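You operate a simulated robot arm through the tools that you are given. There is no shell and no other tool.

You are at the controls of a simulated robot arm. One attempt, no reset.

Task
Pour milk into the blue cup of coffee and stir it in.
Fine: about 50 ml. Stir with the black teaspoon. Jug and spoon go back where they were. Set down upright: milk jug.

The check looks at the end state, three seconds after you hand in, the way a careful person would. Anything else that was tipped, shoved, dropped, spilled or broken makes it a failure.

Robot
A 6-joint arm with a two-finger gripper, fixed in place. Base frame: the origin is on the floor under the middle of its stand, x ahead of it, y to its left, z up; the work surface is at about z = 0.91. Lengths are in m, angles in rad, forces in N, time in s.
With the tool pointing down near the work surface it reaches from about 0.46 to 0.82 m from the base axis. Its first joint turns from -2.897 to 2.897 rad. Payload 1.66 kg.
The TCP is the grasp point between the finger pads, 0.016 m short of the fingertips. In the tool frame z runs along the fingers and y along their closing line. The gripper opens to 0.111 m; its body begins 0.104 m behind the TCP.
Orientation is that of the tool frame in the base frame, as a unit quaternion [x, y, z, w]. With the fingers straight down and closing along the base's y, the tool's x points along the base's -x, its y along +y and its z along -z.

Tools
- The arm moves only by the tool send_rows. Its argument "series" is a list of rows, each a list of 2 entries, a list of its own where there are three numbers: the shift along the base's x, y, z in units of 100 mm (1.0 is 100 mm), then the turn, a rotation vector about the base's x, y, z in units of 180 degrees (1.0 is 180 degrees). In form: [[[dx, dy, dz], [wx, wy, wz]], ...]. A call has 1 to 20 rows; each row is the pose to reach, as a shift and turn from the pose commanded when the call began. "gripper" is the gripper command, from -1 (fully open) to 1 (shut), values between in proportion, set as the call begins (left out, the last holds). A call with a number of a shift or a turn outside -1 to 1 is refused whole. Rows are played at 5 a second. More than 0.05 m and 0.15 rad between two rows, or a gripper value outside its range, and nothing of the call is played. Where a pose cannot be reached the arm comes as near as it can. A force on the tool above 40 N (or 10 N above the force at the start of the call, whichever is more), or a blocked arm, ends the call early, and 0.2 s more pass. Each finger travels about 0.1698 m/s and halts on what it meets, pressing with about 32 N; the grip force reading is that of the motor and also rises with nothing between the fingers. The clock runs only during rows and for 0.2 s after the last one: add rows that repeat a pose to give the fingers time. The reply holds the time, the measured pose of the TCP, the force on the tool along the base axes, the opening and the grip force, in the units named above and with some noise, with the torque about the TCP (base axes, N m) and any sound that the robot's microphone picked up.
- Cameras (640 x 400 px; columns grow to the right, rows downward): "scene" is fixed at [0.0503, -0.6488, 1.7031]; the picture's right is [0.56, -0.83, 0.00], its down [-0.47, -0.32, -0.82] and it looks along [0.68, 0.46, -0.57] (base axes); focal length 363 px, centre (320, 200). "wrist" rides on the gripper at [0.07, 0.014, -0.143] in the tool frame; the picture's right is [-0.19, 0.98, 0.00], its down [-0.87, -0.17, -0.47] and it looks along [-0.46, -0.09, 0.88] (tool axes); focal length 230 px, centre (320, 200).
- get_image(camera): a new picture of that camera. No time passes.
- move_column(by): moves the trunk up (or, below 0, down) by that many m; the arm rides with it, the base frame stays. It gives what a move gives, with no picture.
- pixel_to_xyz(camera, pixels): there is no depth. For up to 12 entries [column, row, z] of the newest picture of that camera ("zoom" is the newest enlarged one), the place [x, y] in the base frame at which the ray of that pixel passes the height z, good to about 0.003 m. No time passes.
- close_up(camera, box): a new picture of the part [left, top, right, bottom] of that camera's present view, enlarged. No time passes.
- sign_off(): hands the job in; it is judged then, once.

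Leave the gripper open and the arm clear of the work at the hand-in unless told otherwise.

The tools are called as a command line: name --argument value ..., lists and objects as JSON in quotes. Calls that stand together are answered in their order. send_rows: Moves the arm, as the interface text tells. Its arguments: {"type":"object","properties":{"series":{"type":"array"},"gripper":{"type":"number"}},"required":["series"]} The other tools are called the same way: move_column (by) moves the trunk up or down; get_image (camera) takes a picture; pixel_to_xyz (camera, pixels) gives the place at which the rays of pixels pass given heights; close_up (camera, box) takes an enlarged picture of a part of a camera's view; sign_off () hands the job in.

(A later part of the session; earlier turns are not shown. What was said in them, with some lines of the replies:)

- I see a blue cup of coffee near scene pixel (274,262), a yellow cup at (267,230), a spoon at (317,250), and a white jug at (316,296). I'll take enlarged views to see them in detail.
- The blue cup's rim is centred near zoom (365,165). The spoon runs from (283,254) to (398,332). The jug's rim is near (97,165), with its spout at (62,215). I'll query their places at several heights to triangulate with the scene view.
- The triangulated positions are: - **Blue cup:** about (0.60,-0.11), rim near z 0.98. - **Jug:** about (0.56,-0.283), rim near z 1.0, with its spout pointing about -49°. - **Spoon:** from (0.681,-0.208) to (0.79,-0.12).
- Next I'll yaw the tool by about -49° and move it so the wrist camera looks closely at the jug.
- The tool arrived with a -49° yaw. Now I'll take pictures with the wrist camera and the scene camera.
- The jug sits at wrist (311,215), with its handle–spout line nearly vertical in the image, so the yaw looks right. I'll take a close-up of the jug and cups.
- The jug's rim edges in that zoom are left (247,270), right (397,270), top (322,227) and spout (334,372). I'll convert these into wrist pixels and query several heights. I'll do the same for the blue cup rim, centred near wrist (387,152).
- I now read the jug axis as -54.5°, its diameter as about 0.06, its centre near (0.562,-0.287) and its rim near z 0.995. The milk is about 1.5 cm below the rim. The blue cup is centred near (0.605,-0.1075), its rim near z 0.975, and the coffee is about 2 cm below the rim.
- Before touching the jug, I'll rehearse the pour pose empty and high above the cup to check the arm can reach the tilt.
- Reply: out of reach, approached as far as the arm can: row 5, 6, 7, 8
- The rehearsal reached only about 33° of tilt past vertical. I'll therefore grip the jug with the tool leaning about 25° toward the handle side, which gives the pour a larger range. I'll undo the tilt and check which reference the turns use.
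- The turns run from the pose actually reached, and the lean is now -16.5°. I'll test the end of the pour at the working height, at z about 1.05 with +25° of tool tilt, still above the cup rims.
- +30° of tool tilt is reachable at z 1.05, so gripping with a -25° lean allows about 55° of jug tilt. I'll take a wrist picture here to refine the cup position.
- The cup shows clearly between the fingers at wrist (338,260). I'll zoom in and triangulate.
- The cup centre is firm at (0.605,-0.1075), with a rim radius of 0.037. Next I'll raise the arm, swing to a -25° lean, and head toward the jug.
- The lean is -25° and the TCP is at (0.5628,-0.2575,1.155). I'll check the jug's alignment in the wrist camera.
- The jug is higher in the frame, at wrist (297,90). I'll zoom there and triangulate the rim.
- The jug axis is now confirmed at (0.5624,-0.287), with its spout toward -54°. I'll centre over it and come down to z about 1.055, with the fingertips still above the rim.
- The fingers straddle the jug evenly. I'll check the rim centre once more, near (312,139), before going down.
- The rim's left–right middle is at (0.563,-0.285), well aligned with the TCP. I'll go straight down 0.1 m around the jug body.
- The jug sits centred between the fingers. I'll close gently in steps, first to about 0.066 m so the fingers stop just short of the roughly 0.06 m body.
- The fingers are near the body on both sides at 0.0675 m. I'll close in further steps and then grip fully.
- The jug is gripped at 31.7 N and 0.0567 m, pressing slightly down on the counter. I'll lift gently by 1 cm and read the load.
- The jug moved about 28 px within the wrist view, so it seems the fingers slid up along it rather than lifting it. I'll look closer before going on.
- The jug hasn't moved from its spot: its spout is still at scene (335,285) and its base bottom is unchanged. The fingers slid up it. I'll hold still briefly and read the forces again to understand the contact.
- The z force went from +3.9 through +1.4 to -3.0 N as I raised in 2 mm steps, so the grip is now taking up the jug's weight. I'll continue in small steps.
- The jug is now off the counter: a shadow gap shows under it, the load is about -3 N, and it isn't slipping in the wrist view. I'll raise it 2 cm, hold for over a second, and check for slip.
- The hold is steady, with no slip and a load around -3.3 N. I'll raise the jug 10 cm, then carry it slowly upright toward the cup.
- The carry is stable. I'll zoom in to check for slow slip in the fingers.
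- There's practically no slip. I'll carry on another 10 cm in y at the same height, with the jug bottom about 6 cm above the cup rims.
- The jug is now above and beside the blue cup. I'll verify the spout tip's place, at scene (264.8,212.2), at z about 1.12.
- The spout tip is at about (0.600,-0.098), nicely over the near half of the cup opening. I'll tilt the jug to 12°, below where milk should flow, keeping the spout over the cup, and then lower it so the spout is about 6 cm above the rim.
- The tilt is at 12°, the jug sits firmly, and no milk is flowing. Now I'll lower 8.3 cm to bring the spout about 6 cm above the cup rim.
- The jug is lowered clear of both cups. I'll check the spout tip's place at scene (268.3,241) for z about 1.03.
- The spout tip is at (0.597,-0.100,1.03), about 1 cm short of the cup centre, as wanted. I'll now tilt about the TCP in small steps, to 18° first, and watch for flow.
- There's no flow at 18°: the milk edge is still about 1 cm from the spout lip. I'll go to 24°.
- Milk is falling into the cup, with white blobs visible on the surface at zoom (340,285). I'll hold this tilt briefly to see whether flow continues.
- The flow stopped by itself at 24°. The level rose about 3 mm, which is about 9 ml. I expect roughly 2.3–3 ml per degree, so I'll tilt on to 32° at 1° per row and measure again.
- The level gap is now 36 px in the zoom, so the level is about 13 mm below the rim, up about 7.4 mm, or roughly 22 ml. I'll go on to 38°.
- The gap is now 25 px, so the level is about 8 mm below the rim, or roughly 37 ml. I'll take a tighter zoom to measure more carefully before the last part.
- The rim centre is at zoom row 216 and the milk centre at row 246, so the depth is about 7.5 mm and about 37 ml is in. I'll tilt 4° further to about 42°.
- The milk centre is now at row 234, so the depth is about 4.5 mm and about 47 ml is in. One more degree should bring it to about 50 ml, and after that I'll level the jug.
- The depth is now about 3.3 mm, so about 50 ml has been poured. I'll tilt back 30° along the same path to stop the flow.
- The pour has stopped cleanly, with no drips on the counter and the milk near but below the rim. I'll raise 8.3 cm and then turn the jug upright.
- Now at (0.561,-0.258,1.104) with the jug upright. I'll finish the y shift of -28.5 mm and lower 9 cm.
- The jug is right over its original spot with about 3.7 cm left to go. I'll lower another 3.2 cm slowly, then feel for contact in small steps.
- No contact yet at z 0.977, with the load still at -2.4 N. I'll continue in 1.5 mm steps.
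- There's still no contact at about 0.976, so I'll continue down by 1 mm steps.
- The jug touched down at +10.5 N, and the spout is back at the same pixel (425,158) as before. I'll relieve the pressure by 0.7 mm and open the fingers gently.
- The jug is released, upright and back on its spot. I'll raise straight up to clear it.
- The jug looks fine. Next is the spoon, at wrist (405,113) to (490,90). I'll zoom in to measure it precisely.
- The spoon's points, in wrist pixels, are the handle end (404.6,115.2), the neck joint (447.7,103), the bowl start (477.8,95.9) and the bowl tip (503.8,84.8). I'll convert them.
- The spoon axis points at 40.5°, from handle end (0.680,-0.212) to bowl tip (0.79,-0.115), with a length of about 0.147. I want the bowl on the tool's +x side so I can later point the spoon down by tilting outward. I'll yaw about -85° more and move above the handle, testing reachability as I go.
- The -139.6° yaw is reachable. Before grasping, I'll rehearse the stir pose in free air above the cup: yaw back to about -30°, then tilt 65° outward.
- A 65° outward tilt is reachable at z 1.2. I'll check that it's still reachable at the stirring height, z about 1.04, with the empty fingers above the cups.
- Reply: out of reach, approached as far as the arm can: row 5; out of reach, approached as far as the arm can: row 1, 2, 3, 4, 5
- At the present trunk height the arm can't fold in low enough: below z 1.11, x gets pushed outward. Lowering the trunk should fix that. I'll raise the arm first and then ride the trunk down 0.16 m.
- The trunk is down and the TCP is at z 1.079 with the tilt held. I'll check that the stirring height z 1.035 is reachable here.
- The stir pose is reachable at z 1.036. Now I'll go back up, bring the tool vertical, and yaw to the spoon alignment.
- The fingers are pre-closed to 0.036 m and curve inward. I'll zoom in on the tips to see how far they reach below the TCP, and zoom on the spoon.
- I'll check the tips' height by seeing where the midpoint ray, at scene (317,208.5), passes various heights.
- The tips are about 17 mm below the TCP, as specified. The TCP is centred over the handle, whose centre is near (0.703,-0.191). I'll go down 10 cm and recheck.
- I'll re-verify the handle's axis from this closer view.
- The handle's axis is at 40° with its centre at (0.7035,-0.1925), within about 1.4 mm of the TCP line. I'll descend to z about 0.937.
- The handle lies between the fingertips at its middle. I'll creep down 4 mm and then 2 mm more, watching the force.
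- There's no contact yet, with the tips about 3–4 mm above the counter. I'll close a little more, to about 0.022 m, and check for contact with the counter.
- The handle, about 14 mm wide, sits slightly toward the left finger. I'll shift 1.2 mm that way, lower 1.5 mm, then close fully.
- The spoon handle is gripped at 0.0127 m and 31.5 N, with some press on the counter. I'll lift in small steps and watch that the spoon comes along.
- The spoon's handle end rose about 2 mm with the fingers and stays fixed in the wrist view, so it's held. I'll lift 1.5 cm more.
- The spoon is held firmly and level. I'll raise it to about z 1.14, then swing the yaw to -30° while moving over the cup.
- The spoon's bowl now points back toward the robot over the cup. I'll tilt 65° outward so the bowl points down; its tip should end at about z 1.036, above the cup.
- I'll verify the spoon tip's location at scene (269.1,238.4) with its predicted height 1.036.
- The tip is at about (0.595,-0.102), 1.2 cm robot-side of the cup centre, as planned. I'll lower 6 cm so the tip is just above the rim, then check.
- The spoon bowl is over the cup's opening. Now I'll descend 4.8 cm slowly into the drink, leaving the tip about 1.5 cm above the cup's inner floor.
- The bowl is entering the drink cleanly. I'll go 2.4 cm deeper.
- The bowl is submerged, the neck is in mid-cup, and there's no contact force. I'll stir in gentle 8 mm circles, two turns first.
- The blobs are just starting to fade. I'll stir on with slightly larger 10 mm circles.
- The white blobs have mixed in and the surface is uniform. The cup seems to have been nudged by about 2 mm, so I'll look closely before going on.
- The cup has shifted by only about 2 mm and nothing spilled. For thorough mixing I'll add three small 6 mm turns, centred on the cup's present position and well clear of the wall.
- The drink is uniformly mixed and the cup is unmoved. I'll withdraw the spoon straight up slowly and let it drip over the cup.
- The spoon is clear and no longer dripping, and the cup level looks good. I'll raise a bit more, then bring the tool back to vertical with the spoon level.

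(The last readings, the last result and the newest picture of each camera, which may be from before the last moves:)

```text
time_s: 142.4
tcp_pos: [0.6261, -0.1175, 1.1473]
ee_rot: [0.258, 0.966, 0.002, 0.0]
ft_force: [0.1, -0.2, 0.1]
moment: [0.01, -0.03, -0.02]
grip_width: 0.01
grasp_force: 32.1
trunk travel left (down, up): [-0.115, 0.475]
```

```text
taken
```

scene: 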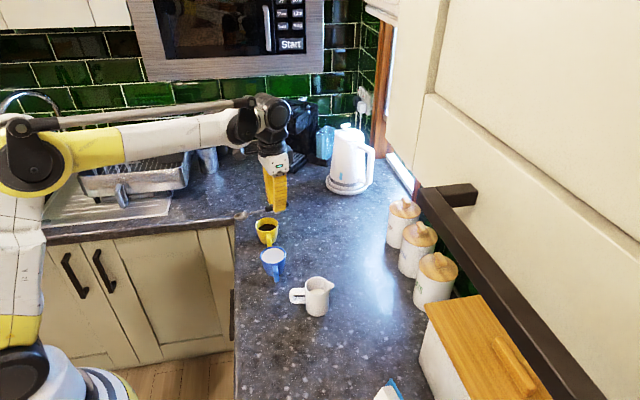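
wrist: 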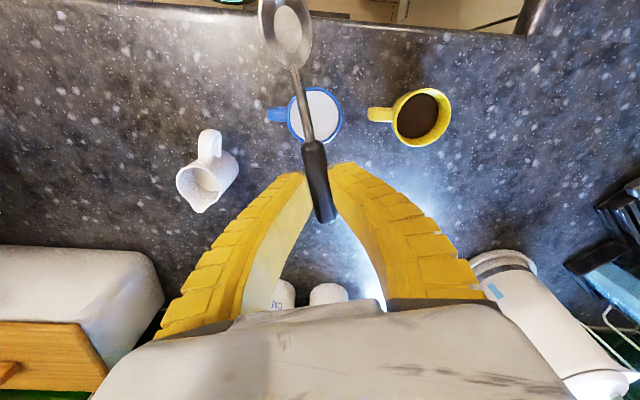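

The tool is vertical with the spoon level. Now I'll reverse the swing back over the spoon's original place.

send_rows --series '[[[0, 0, 0], [0, 0, -0.02]], [[0.03, -0.03, 0], [0, 0, -0.055]], [[0.08, -0.08, 0], [0, 0, -0.09]], [[0.14, -0.13, 0], [0, 0, -0.13]], [[0.2, -0.19, 0], [0, 0, -0.17]], [[0.27, -0.26, 0], [0, 0, -0.21]], [[0.34, -0.33, 0], [0, 0, -0.25]], [[0.41, -0.4, 0], [0, 0, -0.29]], [[0.48, -0.46, 0], [0, 0, -0.33]], [[0.55, -0.53, 0], [0, 0, -0.37]], [[0.61, -0.59, 0], [0, 0, -0.41]], [[0.67, -0.65, 0], [0, 0, -0.45]], [[0.72, -0.7, 0], [0, 0, -0.49]], [[0.766, -0.745, 0], [0, 0, -0.53]], [[0.766, -0.745, 0], [0, 0, -0.57]], [[0.766, -0.745, 0], [0, 0, -0.6089]], [[0.766, -0.745, 0], [0, 0, -0.6089]]]'

send_rows --series '[[[0, 0, -0.1], [0, 0, 0]], [[0, 0, -0.25], [0, 0, 0]], [[0, 0, -0.4], [0, 0, 0]], [[0, 0, -0.55], [0, 0, 0]], [[0, 0, -0.7], [0, 0, 0]], [[0, 0, -0.85], [0, 0, 0]], [[0, 0, -0.95], [0, 0, 0]], [[0, 0, -1.0], [0, 0, 0]], [[0, 0, -1.0], [0, 0, 0]]]'

get_image --camera "scene"

get_image --camera "wrist"

```text
time_s: 146.0
tcp_pos: [0.7037, -0.1921, 1.1486]
ee_rot: [0.939, 0.345, 0.001, 0.002]
ft_force: [-0.5, -0.3, -1.3]
moment: [0.01, 0.01, -0.04]
grip_width: 0.0098
grasp_force: 31.9
trunk travel left (down, up): [-0.115, 0.475]
```

```text
time_s: 148.0
tcp_pos: [0.7043, -0.1924, 1.0481]
ee_rot: [0.938, 0.347, 0.001, 0.001]
ft_force: [0.4, 0.1, 0.1]
moment: [-0.03, 0.02, -0.01]
grip_width: 0.01
grasp_force: 32.0
trunk travel left (down, up): [-0.115, 0.475]
```

```text
taken
```

scene: 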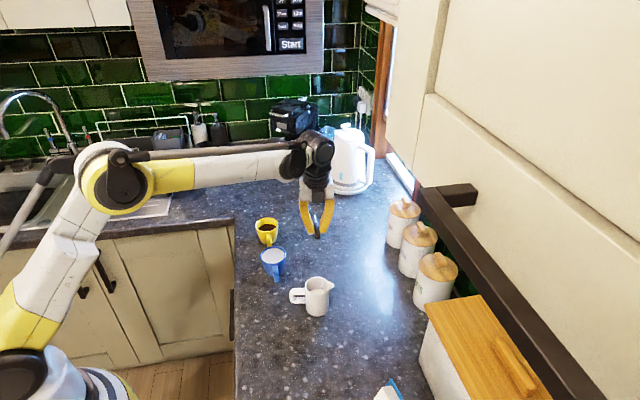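

```text
taken
```

wrist: 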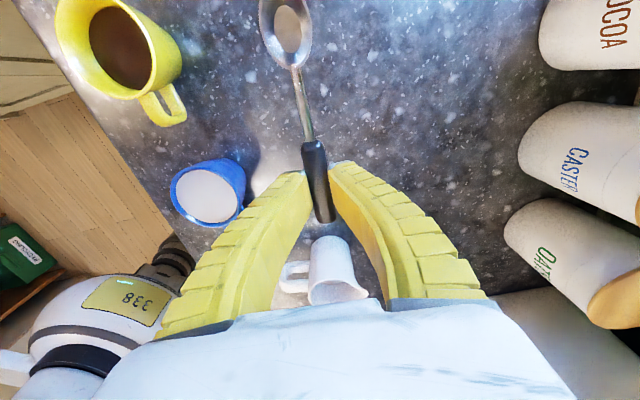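

I'm back above the spoon's place at z 1.048. I'll lower to z 0.948.

send_rows --series '[[[0, 0, -0.1], [0, 0, 0]], [[0, 0, -0.25], [0, 0, 0]], [[0, 0, -0.4], [0, 0, 0]], [[0, 0, -0.55], [0, 0, 0]], [[0, 0, -0.7], [0, 0, 0]], [[0, 0, -0.82], [0, 0, 0]], [[0, 0, -0.92], [0, 0, 0]], [[0, 0, -0.98], [0, 0, 0]], [[0, 0, -1.0], [0, 0, 0]], [[0, 0, -1.0], [0, 0, 0]]]'

send_rows --series '[[[0, 0, -0.03], [0, 0, 0]], [[0, 0, -0.06], [0, 0, 0]], [[0, 0, -0.09], [0, 0, 0]], [[0, 0, -0.12], [0, 0, 0]], [[0, 0, -0.12], [0, 0, 0]]]'

send_rows --series '[[[0, 0, -0.01], [0, 0, 0]], [[0, 0, -0.02], [0, 0, 0]], [[0, 0, -0.02], [0, 0, 0]]]'

close_up --camera "scene" --box '[295, 225, 335, 275]'

```text
time_s: 150.2
tcp_pos: [0.703, -0.1922, 0.9482]
ee_rot: [0.938, 0.347, 0.001, 0.001]
ft_force: [0.6, 0.2, -1.2]
moment: [0.0, 0.02, 0.01]
grip_width: 0.01
grasp_force: 32.2
trunk travel left (down, up): [-0.115, 0.475]
```

```text
time_s: 151.4
tcp_pos: [0.703, -0.192, 0.9352]
ee_rot: [0.938, 0.346, 0.001, 0.002]
ft_force: [-0.5, -0.2, -0.6]
moment: [0.0, 0.0, 0.02]
grip_width: 0.0096
grasp_force: 31.9
trunk travel left (down, up): [-0.115, 0.475]
```

```text
time_s: 152.2
tcp_pos: [0.704, -0.1924, 0.9335]
ee_rot: [0.938, 0.345, 0.001, 0.001]
ft_force: [-0.3, -0.1, 0.1]
moment: [-0.05, 0.03, 0.0]
grip_width: 0.0099
grasp_force: 32.2
trunk travel left (down, up): [-0.115, 0.475]
```

```text
8.00 times, centred on (315, 250) of scene
```

zoom: 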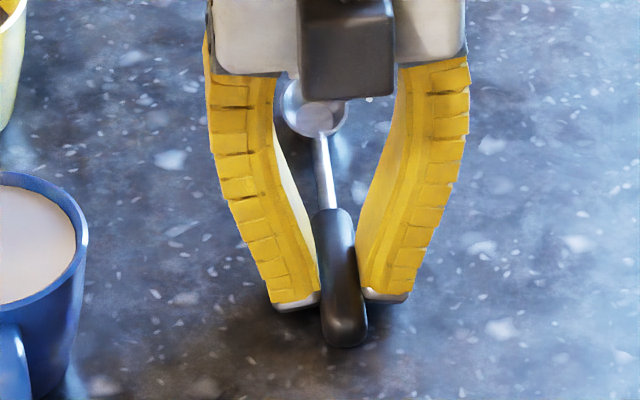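

There's about 2 mm to go. I'll continue in 1 mm steps watching the force.

send_rows --series '[[[0, 0, -0.01], [0, 0, 0]], [[0, 0, -0.01], [0, 0, 0]]]'

send_rows --series '[[[0, 0, -0.01], [0, 0, 0]], [[0, 0, -0.01], [0, 0, 0]]]'

send_rows --series '[[[0, 0, -0.01], [0, 0, 0]], [[0, 0, -0.01], [0, 0, 0]]]'

```text
time_s: 152.8
tcp_pos: [0.7045, -0.192, 0.931]
ee_rot: [0.938, 0.346, 0.0, 0.001]
ft_force: [0.3, -0.5, -0.9]
moment: [0.02, -0.01, 0.03]
grip_width: 0.0098
grasp_force: 31.8
trunk travel left (down, up): [-0.115, 0.475]
```

```text
time_s: 153.4
tcp_pos: [0.7038, -0.1936, 0.9313]
ee_rot: [0.938, 0.347, 0.0, 0.001]
ft_force: [0.0, 0.6, -0.5]
moment: [-0.03, 0.01, 0.01]
grip_width: 0.01
grasp_force: 32.2
trunk travel left (down, up): [-0.115, 0.475]
```

```text
time_s: 154.0
tcp_pos: [0.7032, -0.1913, 0.93]
ee_rot: [0.938, 0.346, 0.001, 0.002]
ft_force: [-0.3, 0.6, 1.0]
moment: [0.08, -0.1, -0.04]
grip_width: 0.01
grasp_force: 32.5
trunk travel left (down, up): [-0.115, 0.475]
```

First contact: the z force turned to +1.0 N with small torques. I'll go half a millimetre more and open gently.

send_rows --series '[[[0, 0, -0.005], [0, 0, 0]], [[0, 0, -0.005], [0, 0, 0]]]'

send_rows --series '[[[0, 0, 0], [0, 0, 0]], [[0, 0, 0], [0, 0, 0]]]' --gripper 0.7

send_rows --series '[[[0, 0, 0], [0, 0, 0]], [[0, 0, 0], [0, 0, 0]], [[0, 0, 0], [0, 0, 0]]]' --gripper 0.35

close_up --camera "scene" --box '[295, 225, 335, 275]'

get_image --camera "wrist"

```text
time_s: 154.6
tcp_pos: [0.7029, -0.1925, 0.9304]
ee_rot: [0.938, 0.347, 0.001, 0.001]
ft_force: [1.1, -0.3, 1.6]
moment: [0.14, -0.14, -0.01]
grip_width: 0.0104
grasp_force: 31.9
trunk travel left (down, up): [-0.115, 0.475]
```

```text
time_s: 155.2
tcp_pos: [0.7025, -0.191, 0.9306]
ee_rot: [0.938, 0.345, 0.0, 0.001]
ft_force: [-0.1, -0.3, -0.2]
moment: [-0.02, 0.0, -0.02]
grip_width: 0.0199
grasp_force: 2.1
trunk travel left (down, up): [-0.115, 0.475]
```

```text
time_s: 156.0
tcp_pos: [0.7029, -0.1918, 0.9308]
ee_rot: [0.938, 0.346, 0.002, 0.002]
ft_force: [0.7, 0.3, 0.2]
moment: [0.01, 0.02, 0.03]
grip_width: 0.0384
grasp_force: 2.0
trunk travel left (down, up): [-0.115, 0.475]
```

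```text
8.00 times, centred on (315, 250) of scene
```

zoom: 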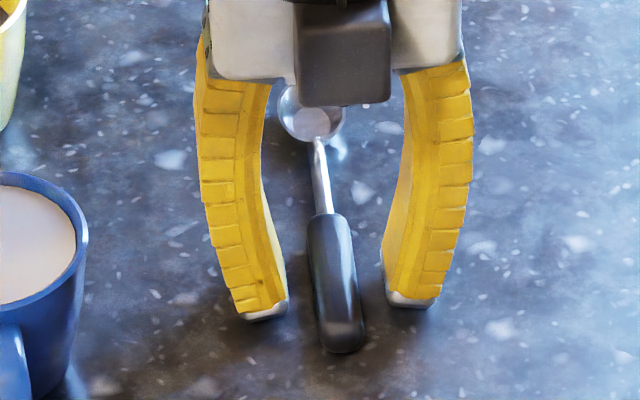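

```text
taken
```

wrist: 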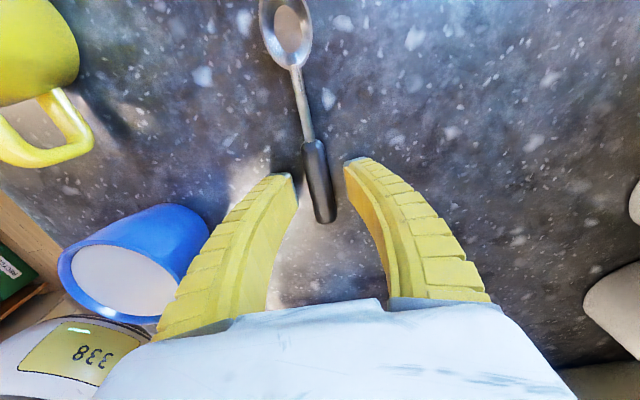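

The spoon is released and lies flat in its place. I'll raise straight up and then open fully once high.

send_rows --series '[[[0, 0, 0.05], [0, 0, 0]], [[0, 0, 0.15], [0, 0, 0]], [[0, 0, 0.3], [0, 0, 0]], [[0, 0, 0.5], [0, 0, 0]], [[0, 0, 0.75], [0, 0, 0]], [[0, 0, 1.0], [0, 0, 0]]]'

send_rows --series '[[[0, 0, 0.25], [0, 0, 0]], [[0, 0, 0.5], [0, 0, 0]], [[0, 0, 0.75], [0, 0, 0]], [[0, 0, 1.0], [0, 0, 0]], [[0, 0, 1.0], [0, 0, 0]]]' --gripper -1

get_image --camera "scene"

close_up --camera "scene" --box '[230, 200, 360, 330]'

```text
time_s: 157.4
tcp_pos: [0.7027, -0.1917, 1.0296]
ee_rot: [0.938, 0.346, 0.001, 0.002]
ft_force: [-0.1, 0.6, -0.7]
moment: [0.01, 0.0, 0.0]
grip_width: 0.0388
grasp_force: 1.8
trunk travel left (down, up): [-0.115, 0.475]
```

```text
time_s: 158.6
tcp_pos: [0.7035, -0.1922, 1.1281]
ee_rot: [0.938, 0.346, 0.0, 0.002]
ft_force: [0.1, -0.2, 0.2]
moment: [0.0, -0.03, 0.02]
grip_width: 0.1107
grasp_force: 0.1
trunk travel left (down, up): [-0.115, 0.475]
```

```text
taken
```

scene: 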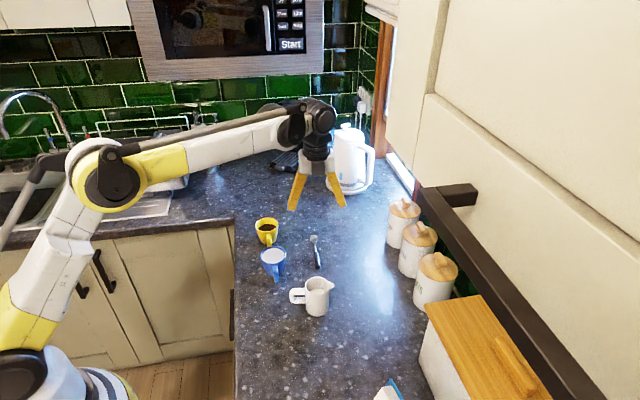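

```text
3.08 times, centred on (295, 265) of scene
```

zoom: 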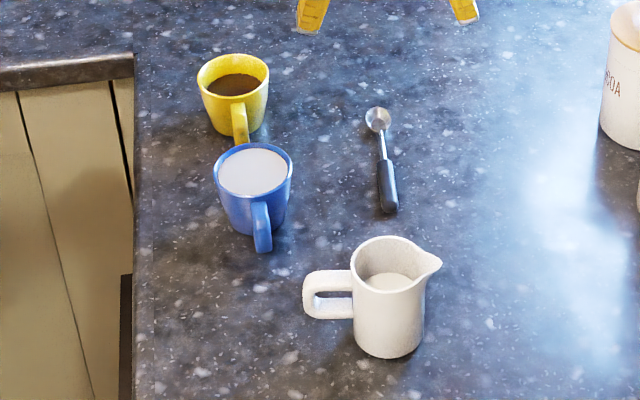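

The spoon, jug and cups are all in place, and the counter is clean. I'll retract the arm toward its starting pose, unwinding the yaw and rising.

send_rows --series '[[[-0.02, 0.02, 0.05], [0, 0, 0.043]], [[-0.06, 0.06, 0.1], [0, 0, 0.086]], [[-0.12, 0.12, 0.15], [0, 0, 0.129]], [[-0.18, 0.18, 0.2], [0, 0, 0.172]], [[-0.24, 0.24, 0.25], [0, 0, 0.215]], [[-0.3, 0.3, 0.3], [0, 0, 0.258]], [[-0.36, 0.36, 0.35], [0, 0, 0.301]], [[-0.42, 0.42, 0.4], [0, 0, 0.344]], [[-0.48, 0.48, 0.45], [0, 0, 0.387]], [[-0.54, 0.54, 0.5], [0, 0, 0.43]], [[-0.6, 0.6, 0.5], [0, 0, 0.473]], [[-0.66, 0.66, 0.5], [0, 0, 0.516]], [[-0.72, 0.72, 0.5], [0, 0, 0.559]], [[-0.78, 0.78, 0.5], [0, 0, 0.602]], [[-0.84, 0.84, 0.5], [0, 0, 0.645]], [[-0.9, 0.9, 0.5], [0, 0, 0.688]], [[-0.95, 0.95, 0.5], [0, 0, 0.731]], [[-1.0, 1.0, 0.5], [0, 0, 0.7756]], [[-1.0, 1.0, 0.5], [0, 0, 0.7756]]]'

send_rows --series '[[[-0.2, 0.2, 0.05], [0, 0, 0]], [[-0.4, 0.4, 0.1], [0, 0, 0]], [[-0.6, 0.6, 0.1], [0, 0, 0]], [[-0.8, 0.8, 0.1], [0, 0, 0]], [[-0.88, 0.88, 0.1], [0, 0, 0]], [[-0.88, 0.88, 0.1], [0, 0, 0]]]'

move_column --by 0.16

get_image --camera "scene"

get_image --camera "wrist"

```text
time_s: 162.6
tcp_pos: [0.602, -0.0925, 1.1802]
ee_rot: [-0.001, 1.0, 0.002, 0.0]
ft_force: [-0.5, 1.4, -0.4]
moment: [0.04, -0.03, -0.01]
grip_width: 0.1106
grasp_force: 0.0
trunk travel left (down, up): [-0.115, 0.475]
```

```text
time_s: 164.0
tcp_pos: [0.5159, -0.0033, 1.1904]
ee_rot: [-0.001, 1.0, 0.001, -0.001]
ft_force: [-0.9, -0.2, 0.4]
moment: [-0.02, 0.0, -0.01]
grip_width: 0.1108
grasp_force: 0.1
trunk travel left (down, up): [-0.115, 0.475]
```

```text
time_s: 165.9
tcp_pos: [0.515, -0.0039, 1.3498]
ee_rot: [0.0, 1.0, 0.002, 0.0]
ft_force: [0.2, 0.2, -0.2]
moment: [0.01, 0.0, 0.0]
grip_width: 0.1111
grasp_force: 0.1
trunk travel left (down, up): [-0.275, 0.315]
```

```text
taken
```

scene: 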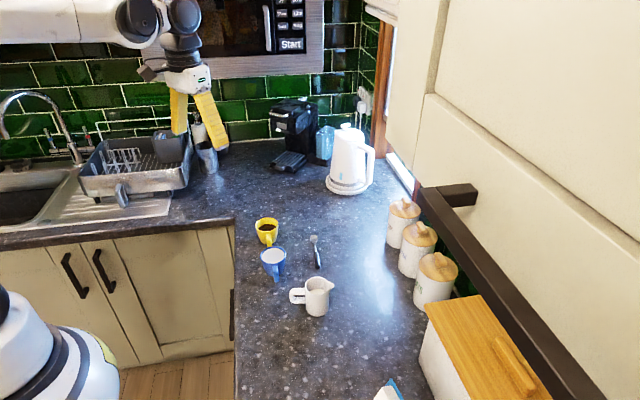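

```text
taken
```

wrist: 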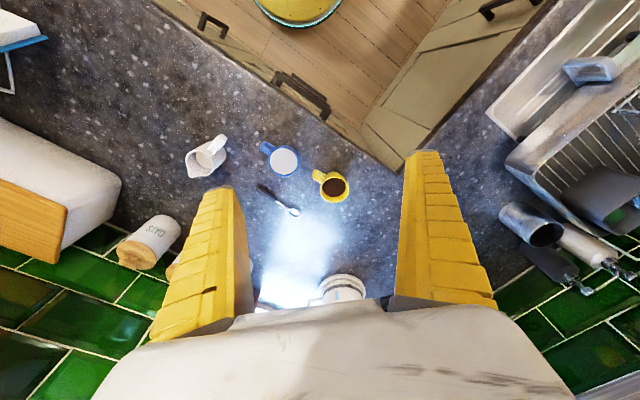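

The arm is back at its starting pose with the gripper open. I'll do a last close-up check of the work area for spills and placement.

close_up --camera "wrist" --box '[170, 110, 370, 235]'

close_up --camera "scene" --box '[235, 210, 340, 320]'

```text
3.20 times, centred on (270, 172) of wrist
```

zoom: 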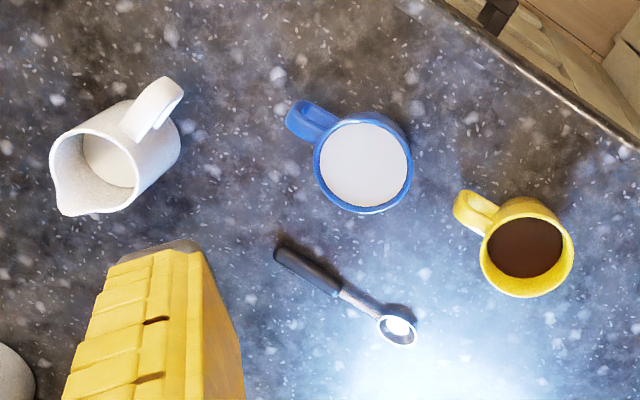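

```text
3.64 times, centred on (288, 265) of scene
```

zoom: 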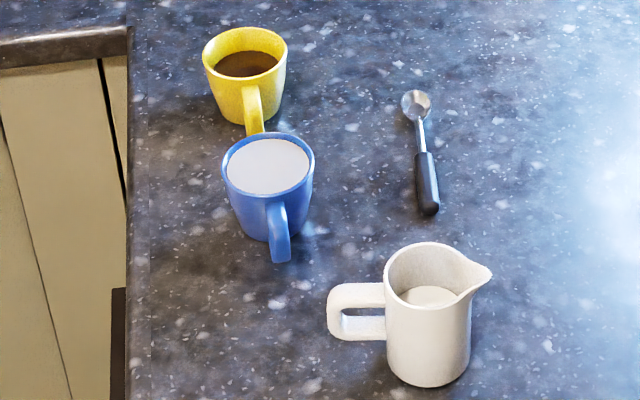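

The final check shows:
- **Jug:** upright on its spot.
- **Spoon:** on its original place.
- **Blue cup:** evenly mixed and not overflowing.
- **Yellow cup and counter:** untouched and clean.
- **Arm:** clear, with the gripper open.

I'm handing in.

sign_off

```text
The job is handed in.
```

I poured about 50 ml of milk into the blue cup, stirred it in with the black teaspoon, and handed the job in. I judged the amount from how far the level rose in the camera pictures, so treat it as good to a few millilitres.

- **Drink:** the surface was an even colour after stirring. The level is about 3–4 mm below the rim, and I saw no spills or drips on the counter.
- **Milk jug:** it is upright on its original spot, within about 2 mm and turned by a few degrees at most.
- **Teaspoon:** it is back where it was, lying flat.
- **Blue cup:** the spoon touched its wall once while stirring and nudged it about 2 mm. It did not tip or spill.
- **Yellow cup:** it was not touched.
- **Arm:** it is back at its starting pose with the gripper open.
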